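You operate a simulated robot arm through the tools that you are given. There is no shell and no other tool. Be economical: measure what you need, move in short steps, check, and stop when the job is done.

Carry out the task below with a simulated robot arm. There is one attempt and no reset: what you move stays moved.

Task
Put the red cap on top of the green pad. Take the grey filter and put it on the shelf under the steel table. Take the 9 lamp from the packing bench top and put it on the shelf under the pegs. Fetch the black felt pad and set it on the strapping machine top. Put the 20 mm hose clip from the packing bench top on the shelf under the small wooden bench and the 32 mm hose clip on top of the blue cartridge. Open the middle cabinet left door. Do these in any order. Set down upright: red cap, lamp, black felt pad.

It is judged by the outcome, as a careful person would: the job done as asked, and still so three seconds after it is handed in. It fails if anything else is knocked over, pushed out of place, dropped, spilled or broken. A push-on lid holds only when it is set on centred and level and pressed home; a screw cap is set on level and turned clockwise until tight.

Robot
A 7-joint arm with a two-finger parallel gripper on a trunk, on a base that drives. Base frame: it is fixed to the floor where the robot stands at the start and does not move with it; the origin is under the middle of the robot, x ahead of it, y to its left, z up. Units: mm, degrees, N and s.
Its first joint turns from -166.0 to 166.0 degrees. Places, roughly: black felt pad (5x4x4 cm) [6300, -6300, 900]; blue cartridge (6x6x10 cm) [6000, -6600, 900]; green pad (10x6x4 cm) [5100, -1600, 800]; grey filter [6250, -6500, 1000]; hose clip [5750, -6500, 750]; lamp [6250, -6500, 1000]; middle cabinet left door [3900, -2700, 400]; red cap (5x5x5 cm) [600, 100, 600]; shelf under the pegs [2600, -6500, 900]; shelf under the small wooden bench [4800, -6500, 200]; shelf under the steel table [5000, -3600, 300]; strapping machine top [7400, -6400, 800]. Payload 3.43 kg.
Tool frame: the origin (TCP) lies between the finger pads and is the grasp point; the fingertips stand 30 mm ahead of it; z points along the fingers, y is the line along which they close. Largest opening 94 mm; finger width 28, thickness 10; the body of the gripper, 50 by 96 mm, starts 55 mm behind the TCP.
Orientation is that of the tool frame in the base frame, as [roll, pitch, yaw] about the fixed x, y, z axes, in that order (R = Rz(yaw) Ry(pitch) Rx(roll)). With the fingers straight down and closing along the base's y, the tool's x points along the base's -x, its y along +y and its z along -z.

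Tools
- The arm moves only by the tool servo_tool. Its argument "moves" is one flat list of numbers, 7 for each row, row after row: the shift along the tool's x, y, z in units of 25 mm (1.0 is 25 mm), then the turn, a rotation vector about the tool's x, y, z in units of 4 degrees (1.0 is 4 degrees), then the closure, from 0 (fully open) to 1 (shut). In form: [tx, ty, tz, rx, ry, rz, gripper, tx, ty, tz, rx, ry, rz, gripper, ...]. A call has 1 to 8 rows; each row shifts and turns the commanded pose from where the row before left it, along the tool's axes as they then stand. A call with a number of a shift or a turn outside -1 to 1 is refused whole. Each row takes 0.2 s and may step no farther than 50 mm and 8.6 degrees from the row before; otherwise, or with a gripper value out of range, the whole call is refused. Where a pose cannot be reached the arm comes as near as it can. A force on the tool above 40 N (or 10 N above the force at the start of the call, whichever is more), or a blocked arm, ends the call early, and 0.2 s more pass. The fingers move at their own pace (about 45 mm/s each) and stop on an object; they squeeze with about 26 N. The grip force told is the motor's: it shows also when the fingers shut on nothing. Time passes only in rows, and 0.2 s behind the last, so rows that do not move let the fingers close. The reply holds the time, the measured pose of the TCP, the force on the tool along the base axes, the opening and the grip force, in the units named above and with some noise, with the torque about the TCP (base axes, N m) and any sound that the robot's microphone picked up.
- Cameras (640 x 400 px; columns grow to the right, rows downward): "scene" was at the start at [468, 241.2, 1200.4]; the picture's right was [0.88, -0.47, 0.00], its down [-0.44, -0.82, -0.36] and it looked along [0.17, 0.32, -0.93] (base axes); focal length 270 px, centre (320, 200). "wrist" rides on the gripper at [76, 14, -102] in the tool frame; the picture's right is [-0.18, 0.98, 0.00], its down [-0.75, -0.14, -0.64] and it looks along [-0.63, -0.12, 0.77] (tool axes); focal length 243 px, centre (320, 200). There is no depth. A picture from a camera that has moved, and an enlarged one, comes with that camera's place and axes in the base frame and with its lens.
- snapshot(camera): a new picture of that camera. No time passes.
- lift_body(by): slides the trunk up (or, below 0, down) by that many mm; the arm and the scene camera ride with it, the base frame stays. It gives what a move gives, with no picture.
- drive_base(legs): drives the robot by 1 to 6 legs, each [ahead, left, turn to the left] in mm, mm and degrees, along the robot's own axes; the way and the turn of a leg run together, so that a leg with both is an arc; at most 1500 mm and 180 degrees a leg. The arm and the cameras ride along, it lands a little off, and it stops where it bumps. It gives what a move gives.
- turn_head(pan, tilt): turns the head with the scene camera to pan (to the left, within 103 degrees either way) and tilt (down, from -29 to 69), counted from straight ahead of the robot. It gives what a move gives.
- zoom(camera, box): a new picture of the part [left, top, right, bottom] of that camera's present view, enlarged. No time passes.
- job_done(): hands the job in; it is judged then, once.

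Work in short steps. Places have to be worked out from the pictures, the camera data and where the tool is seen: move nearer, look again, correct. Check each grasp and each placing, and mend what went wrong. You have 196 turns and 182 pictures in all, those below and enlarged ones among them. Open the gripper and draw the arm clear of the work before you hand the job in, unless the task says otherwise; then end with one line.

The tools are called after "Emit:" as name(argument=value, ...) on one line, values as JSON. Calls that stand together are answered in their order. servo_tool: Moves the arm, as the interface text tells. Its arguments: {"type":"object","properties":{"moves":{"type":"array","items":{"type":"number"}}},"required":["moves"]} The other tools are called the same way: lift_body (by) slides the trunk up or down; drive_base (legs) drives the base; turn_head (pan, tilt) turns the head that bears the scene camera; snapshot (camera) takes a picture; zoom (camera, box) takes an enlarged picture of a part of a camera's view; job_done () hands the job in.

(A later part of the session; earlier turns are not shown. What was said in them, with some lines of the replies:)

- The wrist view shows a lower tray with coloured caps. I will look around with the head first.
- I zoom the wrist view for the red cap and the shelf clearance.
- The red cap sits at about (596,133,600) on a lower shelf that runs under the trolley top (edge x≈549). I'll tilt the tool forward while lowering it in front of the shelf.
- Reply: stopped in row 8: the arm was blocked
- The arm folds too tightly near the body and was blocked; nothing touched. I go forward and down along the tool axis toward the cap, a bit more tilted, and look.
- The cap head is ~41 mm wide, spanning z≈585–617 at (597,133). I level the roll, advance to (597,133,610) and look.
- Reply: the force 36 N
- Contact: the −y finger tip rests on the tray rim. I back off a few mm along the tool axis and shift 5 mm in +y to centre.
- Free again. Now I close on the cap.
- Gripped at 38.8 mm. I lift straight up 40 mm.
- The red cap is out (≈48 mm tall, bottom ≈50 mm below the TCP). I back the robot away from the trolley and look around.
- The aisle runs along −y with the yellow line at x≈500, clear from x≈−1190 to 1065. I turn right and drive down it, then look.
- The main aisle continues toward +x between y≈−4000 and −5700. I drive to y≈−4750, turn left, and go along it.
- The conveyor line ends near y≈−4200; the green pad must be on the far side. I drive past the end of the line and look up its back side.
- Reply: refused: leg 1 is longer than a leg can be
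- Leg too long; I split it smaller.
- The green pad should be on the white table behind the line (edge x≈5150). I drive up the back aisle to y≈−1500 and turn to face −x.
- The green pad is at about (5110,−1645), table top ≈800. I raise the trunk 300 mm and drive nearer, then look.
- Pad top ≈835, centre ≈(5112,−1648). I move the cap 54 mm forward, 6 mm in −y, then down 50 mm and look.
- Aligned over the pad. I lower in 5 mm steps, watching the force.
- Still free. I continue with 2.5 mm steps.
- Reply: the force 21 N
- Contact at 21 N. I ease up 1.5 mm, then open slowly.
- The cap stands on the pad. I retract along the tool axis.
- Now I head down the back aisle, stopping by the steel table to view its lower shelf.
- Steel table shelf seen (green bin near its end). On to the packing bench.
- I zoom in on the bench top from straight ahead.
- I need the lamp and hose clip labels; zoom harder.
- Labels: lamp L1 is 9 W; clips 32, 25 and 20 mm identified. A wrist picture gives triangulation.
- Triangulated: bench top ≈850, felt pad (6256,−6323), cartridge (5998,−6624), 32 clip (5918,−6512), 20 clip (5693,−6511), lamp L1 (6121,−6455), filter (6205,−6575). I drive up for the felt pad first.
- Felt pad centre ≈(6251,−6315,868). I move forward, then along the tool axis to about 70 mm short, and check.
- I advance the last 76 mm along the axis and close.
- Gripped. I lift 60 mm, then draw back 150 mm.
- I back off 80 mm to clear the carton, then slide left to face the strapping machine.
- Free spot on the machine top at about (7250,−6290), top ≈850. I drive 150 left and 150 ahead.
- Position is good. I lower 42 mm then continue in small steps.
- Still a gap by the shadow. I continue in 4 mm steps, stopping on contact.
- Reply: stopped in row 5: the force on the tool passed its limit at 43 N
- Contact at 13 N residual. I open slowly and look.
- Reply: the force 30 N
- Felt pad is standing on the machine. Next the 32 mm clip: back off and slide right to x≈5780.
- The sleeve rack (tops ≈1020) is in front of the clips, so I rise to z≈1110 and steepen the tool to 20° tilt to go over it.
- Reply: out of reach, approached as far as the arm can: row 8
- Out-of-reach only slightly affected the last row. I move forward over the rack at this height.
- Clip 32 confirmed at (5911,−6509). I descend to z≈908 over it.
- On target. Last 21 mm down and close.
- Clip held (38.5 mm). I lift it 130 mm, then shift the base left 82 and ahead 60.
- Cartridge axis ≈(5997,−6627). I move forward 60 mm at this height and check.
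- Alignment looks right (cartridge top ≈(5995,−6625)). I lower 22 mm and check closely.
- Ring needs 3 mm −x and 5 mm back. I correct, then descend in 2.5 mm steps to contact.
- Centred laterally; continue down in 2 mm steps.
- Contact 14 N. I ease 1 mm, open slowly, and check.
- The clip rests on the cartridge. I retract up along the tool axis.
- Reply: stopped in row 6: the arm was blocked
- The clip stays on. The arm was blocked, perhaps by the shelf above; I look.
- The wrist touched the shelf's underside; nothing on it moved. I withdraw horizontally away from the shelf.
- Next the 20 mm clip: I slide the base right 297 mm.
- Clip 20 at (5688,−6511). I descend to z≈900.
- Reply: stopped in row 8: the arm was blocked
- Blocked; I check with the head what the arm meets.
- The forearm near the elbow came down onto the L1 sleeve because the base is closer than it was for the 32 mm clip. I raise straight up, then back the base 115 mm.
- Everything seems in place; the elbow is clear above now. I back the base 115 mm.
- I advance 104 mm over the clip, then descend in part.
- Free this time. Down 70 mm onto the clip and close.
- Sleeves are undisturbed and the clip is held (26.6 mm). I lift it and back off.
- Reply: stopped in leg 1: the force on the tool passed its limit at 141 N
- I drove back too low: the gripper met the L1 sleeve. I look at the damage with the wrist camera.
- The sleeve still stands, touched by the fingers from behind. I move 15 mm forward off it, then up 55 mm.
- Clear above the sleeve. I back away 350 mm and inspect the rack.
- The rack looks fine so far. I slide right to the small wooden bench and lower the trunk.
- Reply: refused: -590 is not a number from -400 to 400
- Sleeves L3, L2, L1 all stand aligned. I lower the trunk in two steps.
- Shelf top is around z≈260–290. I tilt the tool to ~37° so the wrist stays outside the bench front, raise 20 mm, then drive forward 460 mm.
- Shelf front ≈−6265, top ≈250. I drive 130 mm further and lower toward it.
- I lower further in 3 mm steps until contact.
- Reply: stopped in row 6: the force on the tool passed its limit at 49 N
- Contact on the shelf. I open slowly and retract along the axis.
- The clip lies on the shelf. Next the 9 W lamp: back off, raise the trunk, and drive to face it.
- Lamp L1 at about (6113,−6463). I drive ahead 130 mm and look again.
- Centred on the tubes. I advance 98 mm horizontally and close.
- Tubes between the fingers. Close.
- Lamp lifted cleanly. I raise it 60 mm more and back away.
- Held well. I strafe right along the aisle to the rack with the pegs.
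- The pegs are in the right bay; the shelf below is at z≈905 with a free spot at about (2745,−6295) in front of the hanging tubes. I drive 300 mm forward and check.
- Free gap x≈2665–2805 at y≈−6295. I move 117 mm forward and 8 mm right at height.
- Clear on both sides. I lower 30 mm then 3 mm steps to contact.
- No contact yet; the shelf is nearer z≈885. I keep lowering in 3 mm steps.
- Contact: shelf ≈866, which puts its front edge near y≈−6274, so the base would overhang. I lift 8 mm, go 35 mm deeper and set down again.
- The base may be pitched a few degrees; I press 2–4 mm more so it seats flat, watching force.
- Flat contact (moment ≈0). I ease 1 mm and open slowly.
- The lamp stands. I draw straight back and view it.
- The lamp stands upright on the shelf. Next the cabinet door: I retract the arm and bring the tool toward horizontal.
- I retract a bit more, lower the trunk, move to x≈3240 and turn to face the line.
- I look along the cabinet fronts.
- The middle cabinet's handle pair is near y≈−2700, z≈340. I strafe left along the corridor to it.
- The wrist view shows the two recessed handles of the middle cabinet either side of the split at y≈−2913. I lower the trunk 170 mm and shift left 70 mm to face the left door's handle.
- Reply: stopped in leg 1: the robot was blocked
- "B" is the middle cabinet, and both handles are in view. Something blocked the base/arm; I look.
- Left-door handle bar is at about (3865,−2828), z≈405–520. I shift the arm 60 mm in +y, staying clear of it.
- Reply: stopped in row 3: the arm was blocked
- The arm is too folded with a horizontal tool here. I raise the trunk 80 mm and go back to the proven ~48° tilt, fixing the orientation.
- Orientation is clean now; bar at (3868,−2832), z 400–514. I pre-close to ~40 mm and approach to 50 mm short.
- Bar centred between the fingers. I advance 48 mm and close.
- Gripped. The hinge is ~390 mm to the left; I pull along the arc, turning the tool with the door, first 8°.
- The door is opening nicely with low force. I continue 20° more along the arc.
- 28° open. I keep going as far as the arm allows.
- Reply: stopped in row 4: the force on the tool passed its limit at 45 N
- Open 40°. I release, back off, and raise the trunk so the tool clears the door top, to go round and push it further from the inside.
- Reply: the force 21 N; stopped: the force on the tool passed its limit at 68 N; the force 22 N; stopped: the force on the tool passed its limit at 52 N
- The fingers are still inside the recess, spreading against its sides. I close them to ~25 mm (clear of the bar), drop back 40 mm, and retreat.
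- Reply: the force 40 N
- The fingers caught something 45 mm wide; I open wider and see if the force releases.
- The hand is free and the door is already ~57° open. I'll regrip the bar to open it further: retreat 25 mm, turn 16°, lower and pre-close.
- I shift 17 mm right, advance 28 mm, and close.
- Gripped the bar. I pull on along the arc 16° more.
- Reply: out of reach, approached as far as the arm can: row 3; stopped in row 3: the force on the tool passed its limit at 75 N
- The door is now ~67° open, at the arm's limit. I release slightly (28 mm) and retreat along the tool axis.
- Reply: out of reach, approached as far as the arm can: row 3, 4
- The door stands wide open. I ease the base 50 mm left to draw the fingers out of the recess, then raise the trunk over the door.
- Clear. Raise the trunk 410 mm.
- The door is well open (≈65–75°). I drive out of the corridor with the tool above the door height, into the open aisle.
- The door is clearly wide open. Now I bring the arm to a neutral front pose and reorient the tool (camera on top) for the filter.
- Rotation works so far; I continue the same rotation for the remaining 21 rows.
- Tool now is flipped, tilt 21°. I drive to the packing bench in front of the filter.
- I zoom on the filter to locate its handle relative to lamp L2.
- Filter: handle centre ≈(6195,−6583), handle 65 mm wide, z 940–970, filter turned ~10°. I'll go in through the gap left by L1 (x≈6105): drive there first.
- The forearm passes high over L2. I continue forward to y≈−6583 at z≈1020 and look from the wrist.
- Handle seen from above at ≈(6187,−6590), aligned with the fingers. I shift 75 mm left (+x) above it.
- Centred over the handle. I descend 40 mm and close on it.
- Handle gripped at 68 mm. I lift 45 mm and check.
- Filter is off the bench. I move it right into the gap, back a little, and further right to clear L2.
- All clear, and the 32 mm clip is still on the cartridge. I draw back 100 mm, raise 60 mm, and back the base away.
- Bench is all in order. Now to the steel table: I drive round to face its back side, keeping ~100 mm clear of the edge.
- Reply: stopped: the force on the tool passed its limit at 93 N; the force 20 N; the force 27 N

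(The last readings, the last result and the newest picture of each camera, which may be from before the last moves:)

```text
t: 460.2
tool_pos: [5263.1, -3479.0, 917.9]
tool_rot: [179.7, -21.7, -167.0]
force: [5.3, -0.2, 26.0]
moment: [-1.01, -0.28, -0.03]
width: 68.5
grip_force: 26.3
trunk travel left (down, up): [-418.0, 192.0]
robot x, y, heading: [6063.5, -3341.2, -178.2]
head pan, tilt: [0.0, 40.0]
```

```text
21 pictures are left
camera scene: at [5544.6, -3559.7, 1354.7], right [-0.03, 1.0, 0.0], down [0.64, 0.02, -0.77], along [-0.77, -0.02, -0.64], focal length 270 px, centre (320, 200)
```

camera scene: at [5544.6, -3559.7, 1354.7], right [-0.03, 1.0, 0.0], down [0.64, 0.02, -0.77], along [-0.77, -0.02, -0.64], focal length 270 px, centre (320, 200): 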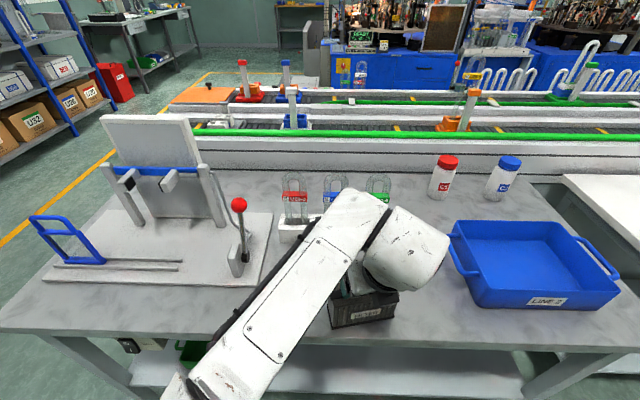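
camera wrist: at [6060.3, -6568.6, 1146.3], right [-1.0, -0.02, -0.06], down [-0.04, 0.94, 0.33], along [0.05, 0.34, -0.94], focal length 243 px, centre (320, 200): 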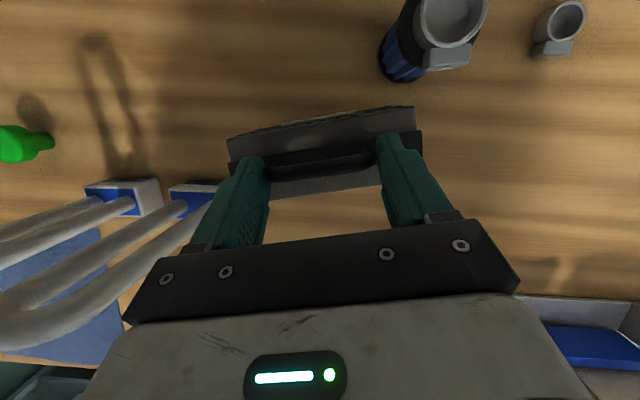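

The filter touched down on the table top: the edge is farther out than I judged. I raise 60 mm and back off 300 mm.

Emit:
lift_body(by=60)

Emit:
drive_base(legs=[[-300, 0, 0]])

Emit:
snapshot(camera="wrist")

Emit:
snapshot(camera="scene")

```text
t: 461.2
tool_pos: [5263.0, -3478.3, 975.9]
tool_rot: [179.6, -21.4, -167.0]
force: [-1.0, -0.3, -2.5]
moment: [-0.05, -0.01, -0.01]
width: 68.7
grip_force: 26.2
trunk travel left (down, up): [-478.0, 132.0]
robot x, y, heading: [6063.5, -3341.5, -178.4]
head pan, tilt: [0.0, 40.0]
```

```text
t: 463.2
tool_pos: [5564.5, -3469.7, 976.4]
tool_rot: [179.7, -21.5, -166.8]
force: [0.1, 0.2, -1.4]
moment: [0.01, -0.02, 0.01]
width: 68.5
grip_force: 25.6
trunk travel left (down, up): [-478.0, 132.0]
robot x, y, heading: [6364.2, -3337.3, -178.0]
head pan, tilt: [0.0, 40.0]
```

```text
20 pictures are left
camera wrist: at [5528.2, -3464.3, 1098.8], right [-0.05, 1.0, -0.06], down [0.94, 0.07, 0.32], along [0.32, -0.04, -0.95], focal length 243 px, centre (320, 200)
```

wrist: 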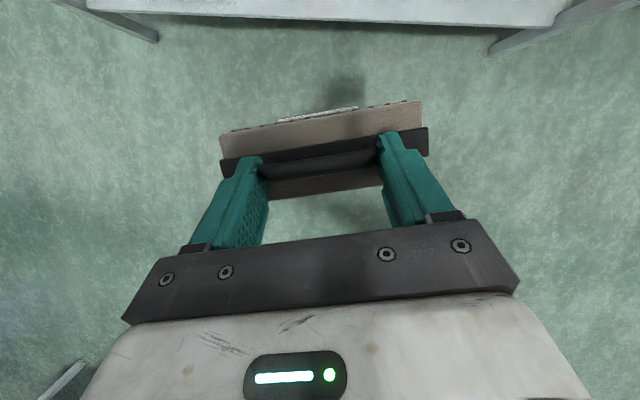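

```text
19 pictures are left
camera scene: at [5844.6, -3550.8, 1414.1], right [-0.03, 1.0, 0.0], down [0.64, 0.02, -0.77], along [-0.77, -0.03, -0.64], focal length 270 px, centre (320, 200)
```

scene: 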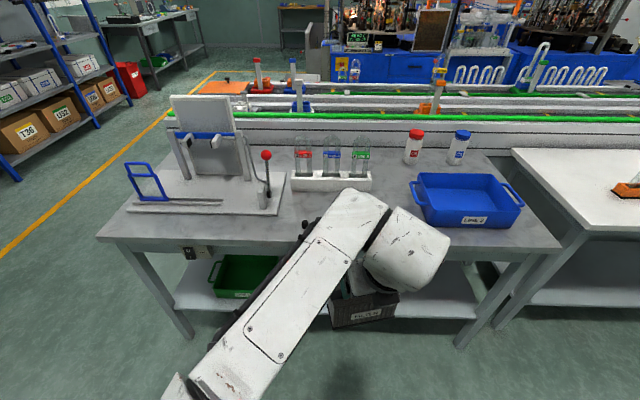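

Filter still held well. Table edge ≈5295 (top ≈787), shelf front ≈5270, z≈325. I lower the trunk 450 mm and tilt the tool to 40°.

Emit:
lift_body(by=-400)

Emit:
lift_body(by=-50)

Emit:
servo_tool(moves=[0, 0, 0, 0, 0.93, 0, 1, 0, 0, 0, 0, 0.93, 0, 1, 0, 0, 0, 0, 0.93, 0, 1, 0, 0, 0, 0, 0.93, 0, 1, 0, 0, 0, 0, 0.93, 0, 1])

Emit:
snapshot(camera="scene")

```text
t: 467.1
tool_pos: [5563.2, -3469.4, 576.5]
tool_rot: [179.7, -21.6, -166.8]
force: [0.1, 0.8, -1.3]
moment: [-0.01, 0.01, 0.01]
width: 68.7
grip_force: 25.9
trunk travel left (down, up): [-78.0, 532.0]
robot x, y, heading: [6363.1, -3334.1, -177.8]
head pan, tilt: [0.0, 40.0]
```

```text
t: 468.0
tool_pos: [5564.6, -3468.9, 525.5]
tool_rot: [179.6, -21.4, -166.7]
force: [1.3, -0.4, -0.7]
moment: [0.01, 0.0, 0.01]
width: 68.6
grip_force: 25.9
trunk travel left (down, up): [-28.0, 582.0]
robot x, y, heading: [6365.3, -3332.1, -178.0]
head pan, tilt: [0.0, 40.0]
```

```text
t: 469.2
tool_pos: [5563.4, -3469.4, 526.4]
tool_rot: [179.6, -40.3, -166.7]
force: [-0.1, 0.5, -1.7]
moment: [-0.01, -0.06, -0.01]
width: 68.5
grip_force: 25.9
trunk travel left (down, up): [-28.0, 582.0]
robot x, y, heading: [6366.0, -3333.9, -178.0]
head pan, tilt: [0.0, 40.0]
```

```text
18 pictures are left
camera scene: at [5844.8, -3550.7, 964.2], right [-0.03, 1.0, 0.0], down [0.64, 0.02, -0.77], along [-0.77, -0.03, -0.64], focal length 270 px, centre (320, 200)
```

scene: 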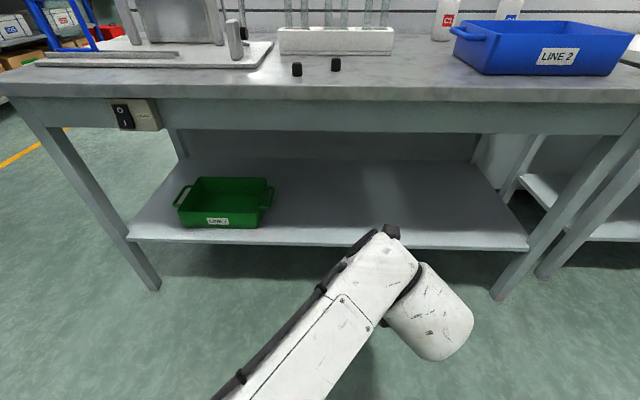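

Shelf top ≈300, front ≈5262; clear space right of the green bin. I lower 36 mm and drive in 340 mm.

Emit:
servo_tool(moves=[-0.466, 0, 0.55, 0, 0, 0, 1, -0.466, 0, 0.55, 0, 0, 0, 1])

Emit:
drive_base(legs=[[180, 0, 0]])

Emit:
drive_base(legs=[[160, 0, 0]])

Emit:
snapshot(camera="wrist")

Emit:
snapshot(camera="scene")

```text
t: 469.8
tool_pos: [5563.8, -3469.7, 489.9]
tool_rot: [179.6, -40.1, -166.7]
force: [0.1, -0.6, -2.5]
moment: [0.01, -0.05, -0.01]
width: 68.5
grip_force: 25.5
trunk travel left (down, up): [-28.0, 582.0]
robot x, y, heading: [6367.0, -3335.4, -178.0]
head pan, tilt: [0.0, 40.0]
```

```text
t: 471.3
tool_pos: [5381.4, -3475.6, 489.0]
tool_rot: [179.6, -40.1, -166.7]
force: [0.3, -0.1, -1.0]
moment: [0.0, -0.07, -0.01]
width: 68.8
grip_force: 26.8
trunk travel left (down, up): [-28.0, 582.0]
robot x, y, heading: [6184.1, -3340.0, -178.2]
head pan, tilt: [0.0, 40.0]
```

```text
t: 472.7
tool_pos: [5220.0, -3482.9, 490.4]
tool_rot: [179.6, -40.1, -166.6]
force: [-0.7, 0.3, -1.3]
moment: [0.02, -0.06, 0.03]
width: 68.6
grip_force: 26.5
trunk travel left (down, up): [-28.0, 582.0]
robot x, y, heading: [6017.8, -3345.7, -177.8]
head pan, tilt: [0.0, 40.0]
```

```text
17 pictures are left
camera wrist: at [5223.7, -3467.5, 617.0], right [-0.09, 0.99, -0.11], down [1.0, 0.09, 0.0], along [0.01, -0.11, -0.99], focal length 243 px, centre (320, 200)
```

wrist: 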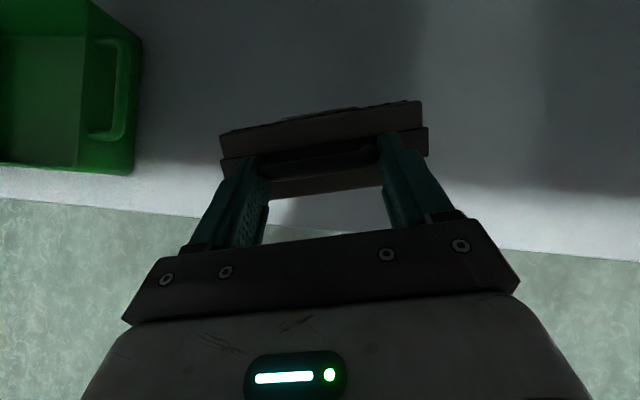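

```text
16 pictures are left
camera scene: at [5500.9, -3563.7, 964.2], right [-0.04, 1.0, 0.0], down [0.64, 0.02, -0.77], along [-0.77, -0.03, -0.64], focal length 270 px, centre (320, 200)
```

scene: 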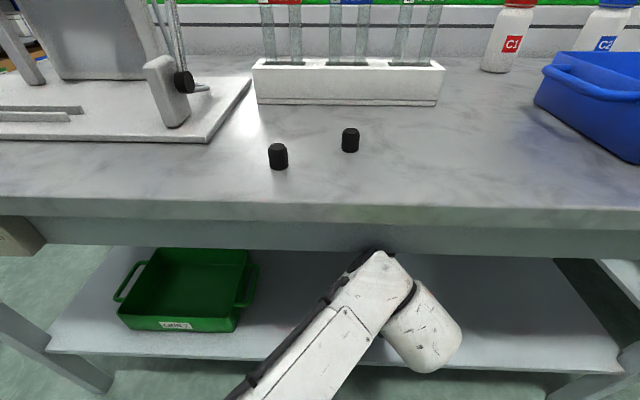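

Right over the shelf, 95 mm inside its edge, bin clear. I lower 50 mm, then small steps.

Emit:
servo_tool(moves=[-0.322, 0, 0.382, 0, 0, 0, 1, -0.322, 0, 0.382, 0, 0, 0, 1, -0.322, 0, 0.382, 0, 0, 0, 1, -0.258, 0, 0.306, 0, 0, 0, 1, -0.103, 0, 0.122, 0, 0, 0, 1, -0.103, 0, 0.122, 0, 0, 0, 1])

Emit:
snapshot(camera="wrist")

```text
t: 474.1
tool_pos: [5219.1, -3482.0, 434.0]
tool_rot: [179.6, -40.1, -166.6]
force: [0.0, 0.5, -2.4]
moment: [0.03, -0.08, -0.03]
width: 68.2
grip_force: 25.8
trunk travel left (down, up): [-28.0, 582.0]
robot x, y, heading: [6018.6, -3347.6, -178.0]
head pan, tilt: [0.0, 40.0]
```

```text
15 pictures are left
camera wrist: at [5223.7, -3467.3, 561.2], right [-0.09, 0.99, -0.11], down [1.0, 0.09, 0.0], along [0.01, -0.11, -0.99], focal length 243 px, centre (320, 200)
```

wrist: 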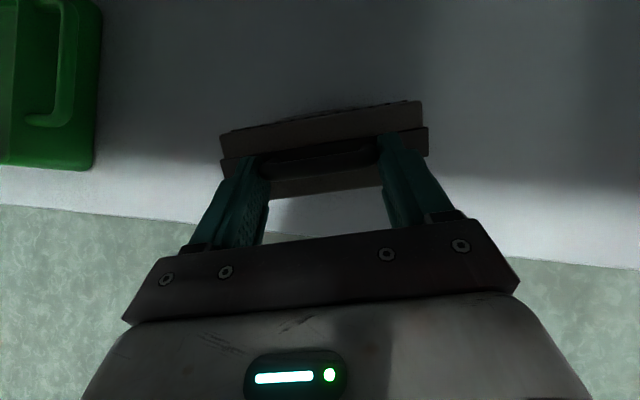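

Not yet in contact; I continue in 4 mm steps.

Emit:
servo_tool(moves=[-0.103, 0, 0.122, 0, 0, 0, 1, -0.103, 0, 0.122, 0, 0, 0, 1, -0.103, 0, 0.122, 0, 0, 0, 1, -0.077, 0, 0.092, 0, 0, 0, 1, -0.077, 0, 0.092, 0, 0, 0, 1, -0.077, 0, 0.092, 0, 0, 0, 1])

```text
t: 475.5
tool_pos: [5218.2, -3482.0, 416.7]
tool_rot: [179.6, -40.4, -166.7]
force: [6.0, 2.2, 21.5]
moment: [-0.38, -0.31, 0.04]
width: 68.8
grip_force: 26.3
trunk travel left (down, up): [-28.0, 582.0]
robot x, y, heading: [6023.0, -3351.8, -177.9]
head pan, tilt: [0.0, 40.0]
```

Contact. I lift 6 mm, turn the filter 12° back toward upright, and settle it again.

Emit:
servo_tool(moves=[0.155, 0, -0.183, 0, 0, 0, 1, 0, 0, 0, 0, -1, 0, 1, 0, 0, 0, 0, -1, 0, 1, 0, 0, 0, 0, -1, 0, 1, -0.04, 0, 0.07, 0, 0, 0, 1])

```text
t: 476.7
tool_pos: [5220.3, -3482.8, 418.9]
tool_rot: [179.6, -28.1, -166.7]
force: [3.5, 1.0, 7.8]
moment: [-0.48, -0.5, 0.21]
width: 68.3
grip_force: 26.6
trunk travel left (down, up): [-28.0, 582.0]
robot x, y, heading: [6021.3, -3344.8, -177.7]
head pan, tilt: [0.0, 40.0]
```

Settled with light contact. I open and retract 50 mm along the axis.

Emit:
servo_tool(moves=[0, 0, 0, 0, 0, 0, 0.24, 0, 0, 0, 0, 0, 0, 0.15, 0, 0, 0, 0, 0, 0, 0.05, 0, 0, -0.4, 0, 0, 0, 0, 0, 0, -0.8, 0, 0, 0, 0, 0, 0, -0.8, 0, 0, 0, 0])

Emit:
snapshot(camera="wrist")

```text
t: 478.1
tool_pos: [5242.2, -3477.0, 462.4]
tool_rot: [179.7, -28.1, -166.8]
force: [-0.9, 0.4, 0.6]
moment: [-0.03, -0.02, -0.02]
width: 93.8
grip_force: 0.0
trunk travel left (down, up): [-28.0, 582.0]
robot x, y, heading: [6024.0, -3342.7, -177.6]
head pan, tilt: [0.0, 40.0]
```

```text
14 pictures are left
camera wrist: at [5220.8, -3468.1, 586.7], right [-0.07, 0.99, -0.08], down [0.97, 0.08, 0.21], along [0.22, -0.07, -0.97], focal length 243 px, centre (320, 200)
```

wrist: 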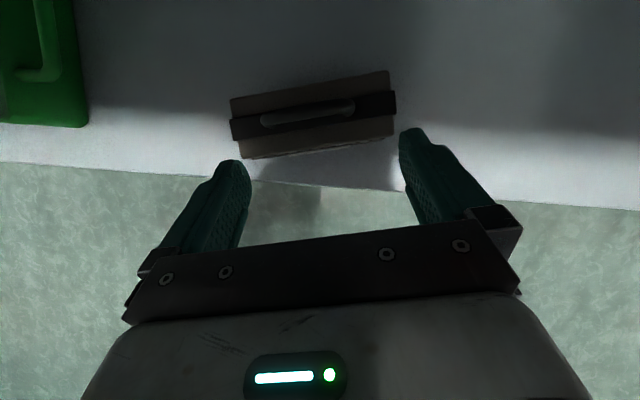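

The filter stands upright on the shelf. I back away and take a check view.

Emit:
drive_base(legs=[[-450, 0, 0]])

Emit:
snapshot(camera="scene")

Emit:
turn_head(pan=-50, tilt=15)

Emit:
snapshot(camera="scene")

```text
t: 480.9
tool_pos: [5690.5, -3457.6, 461.4]
tool_rot: [179.7, -28.2, -166.8]
force: [0.4, 0.2, 0.1]
moment: [0.0, -0.02, 0.01]
width: 94.1
grip_force: 0.1
trunk travel left (down, up): [-28.0, 582.0]
robot x, y, heading: [6467.9, -3329.5, -178.1]
head pan, tilt: [0.0, 40.0]
```

```text
13 pictures are left
camera scene: at [5949.2, -3546.2, 964.2], right [-0.03, 1.0, 0.0], down [0.64, 0.02, -0.77], along [-0.77, -0.02, -0.64], focal length 270 px, centre (320, 200)
```

scene: 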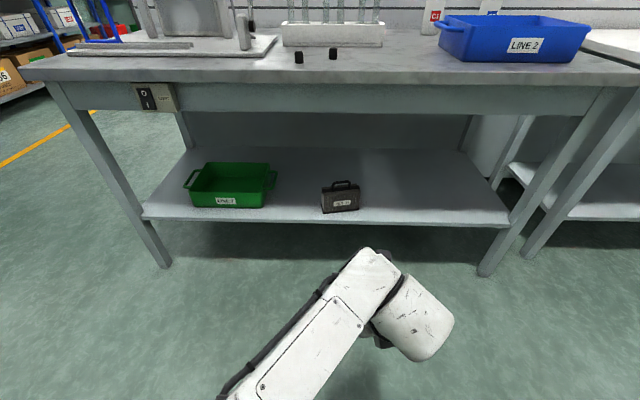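

```text
t: 482.0
tool_pos: [5691.0, -3457.3, 461.7]
tool_rot: [179.6, -28.2, -167.0]
force: [-0.2, -0.5, 0.3]
moment: [0.01, 0.04, 0.02]
width: 94.1
grip_force: 0.1
trunk travel left (down, up): [-28.0, 582.0]
robot x, y, heading: [6470.3, -3331.1, -178.4]
head pan, tilt: [-50.0, 15.0]
```

```text
12 pictures are left
camera scene: at [5971.8, -3474.0, 1003.7], right [0.74, 0.67, 0.0], down [0.17, -0.19, -0.97], along [-0.64, 0.72, -0.26], focal length 270 px, centre (320, 200)
```

scene: 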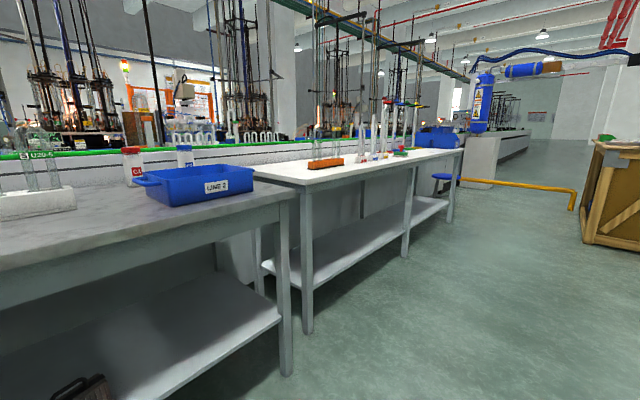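

Emit:
zoom(camera="scene", box=[350, 120, 430, 170])

```text
8.00 times, centred on (390, 145) of scene
camera zoom: at [5971.8, -3474.0, 1003.7], right [0.74, 0.67, 0.0], down [0.17, -0.19, -0.97], along [-0.64, 0.72, -0.26], focal length 2164 px, centre (-240, 640)
```

zoom: 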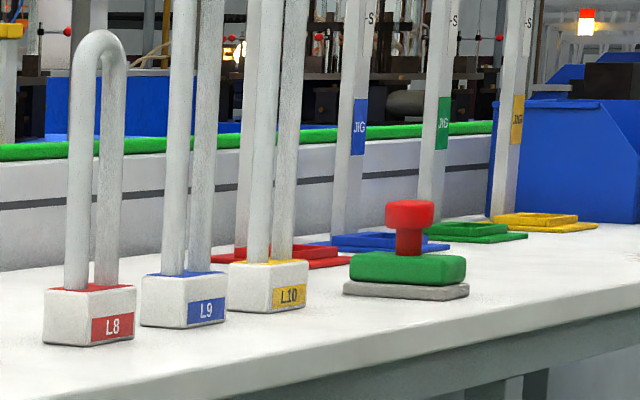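

The cap stands on the green pad, the filter is on its shelf, the gripper is open and the arm is clear. I hand the job in.

Emit:
job_done()

```text
The job is handed in.
```

All seven parts of the job are done and handed in. During the work the gripper bumped the L1 sleeve in the sleeve rack and the arm touched the packing shelf, but nothing was knocked over and everything looked in place afterwards.
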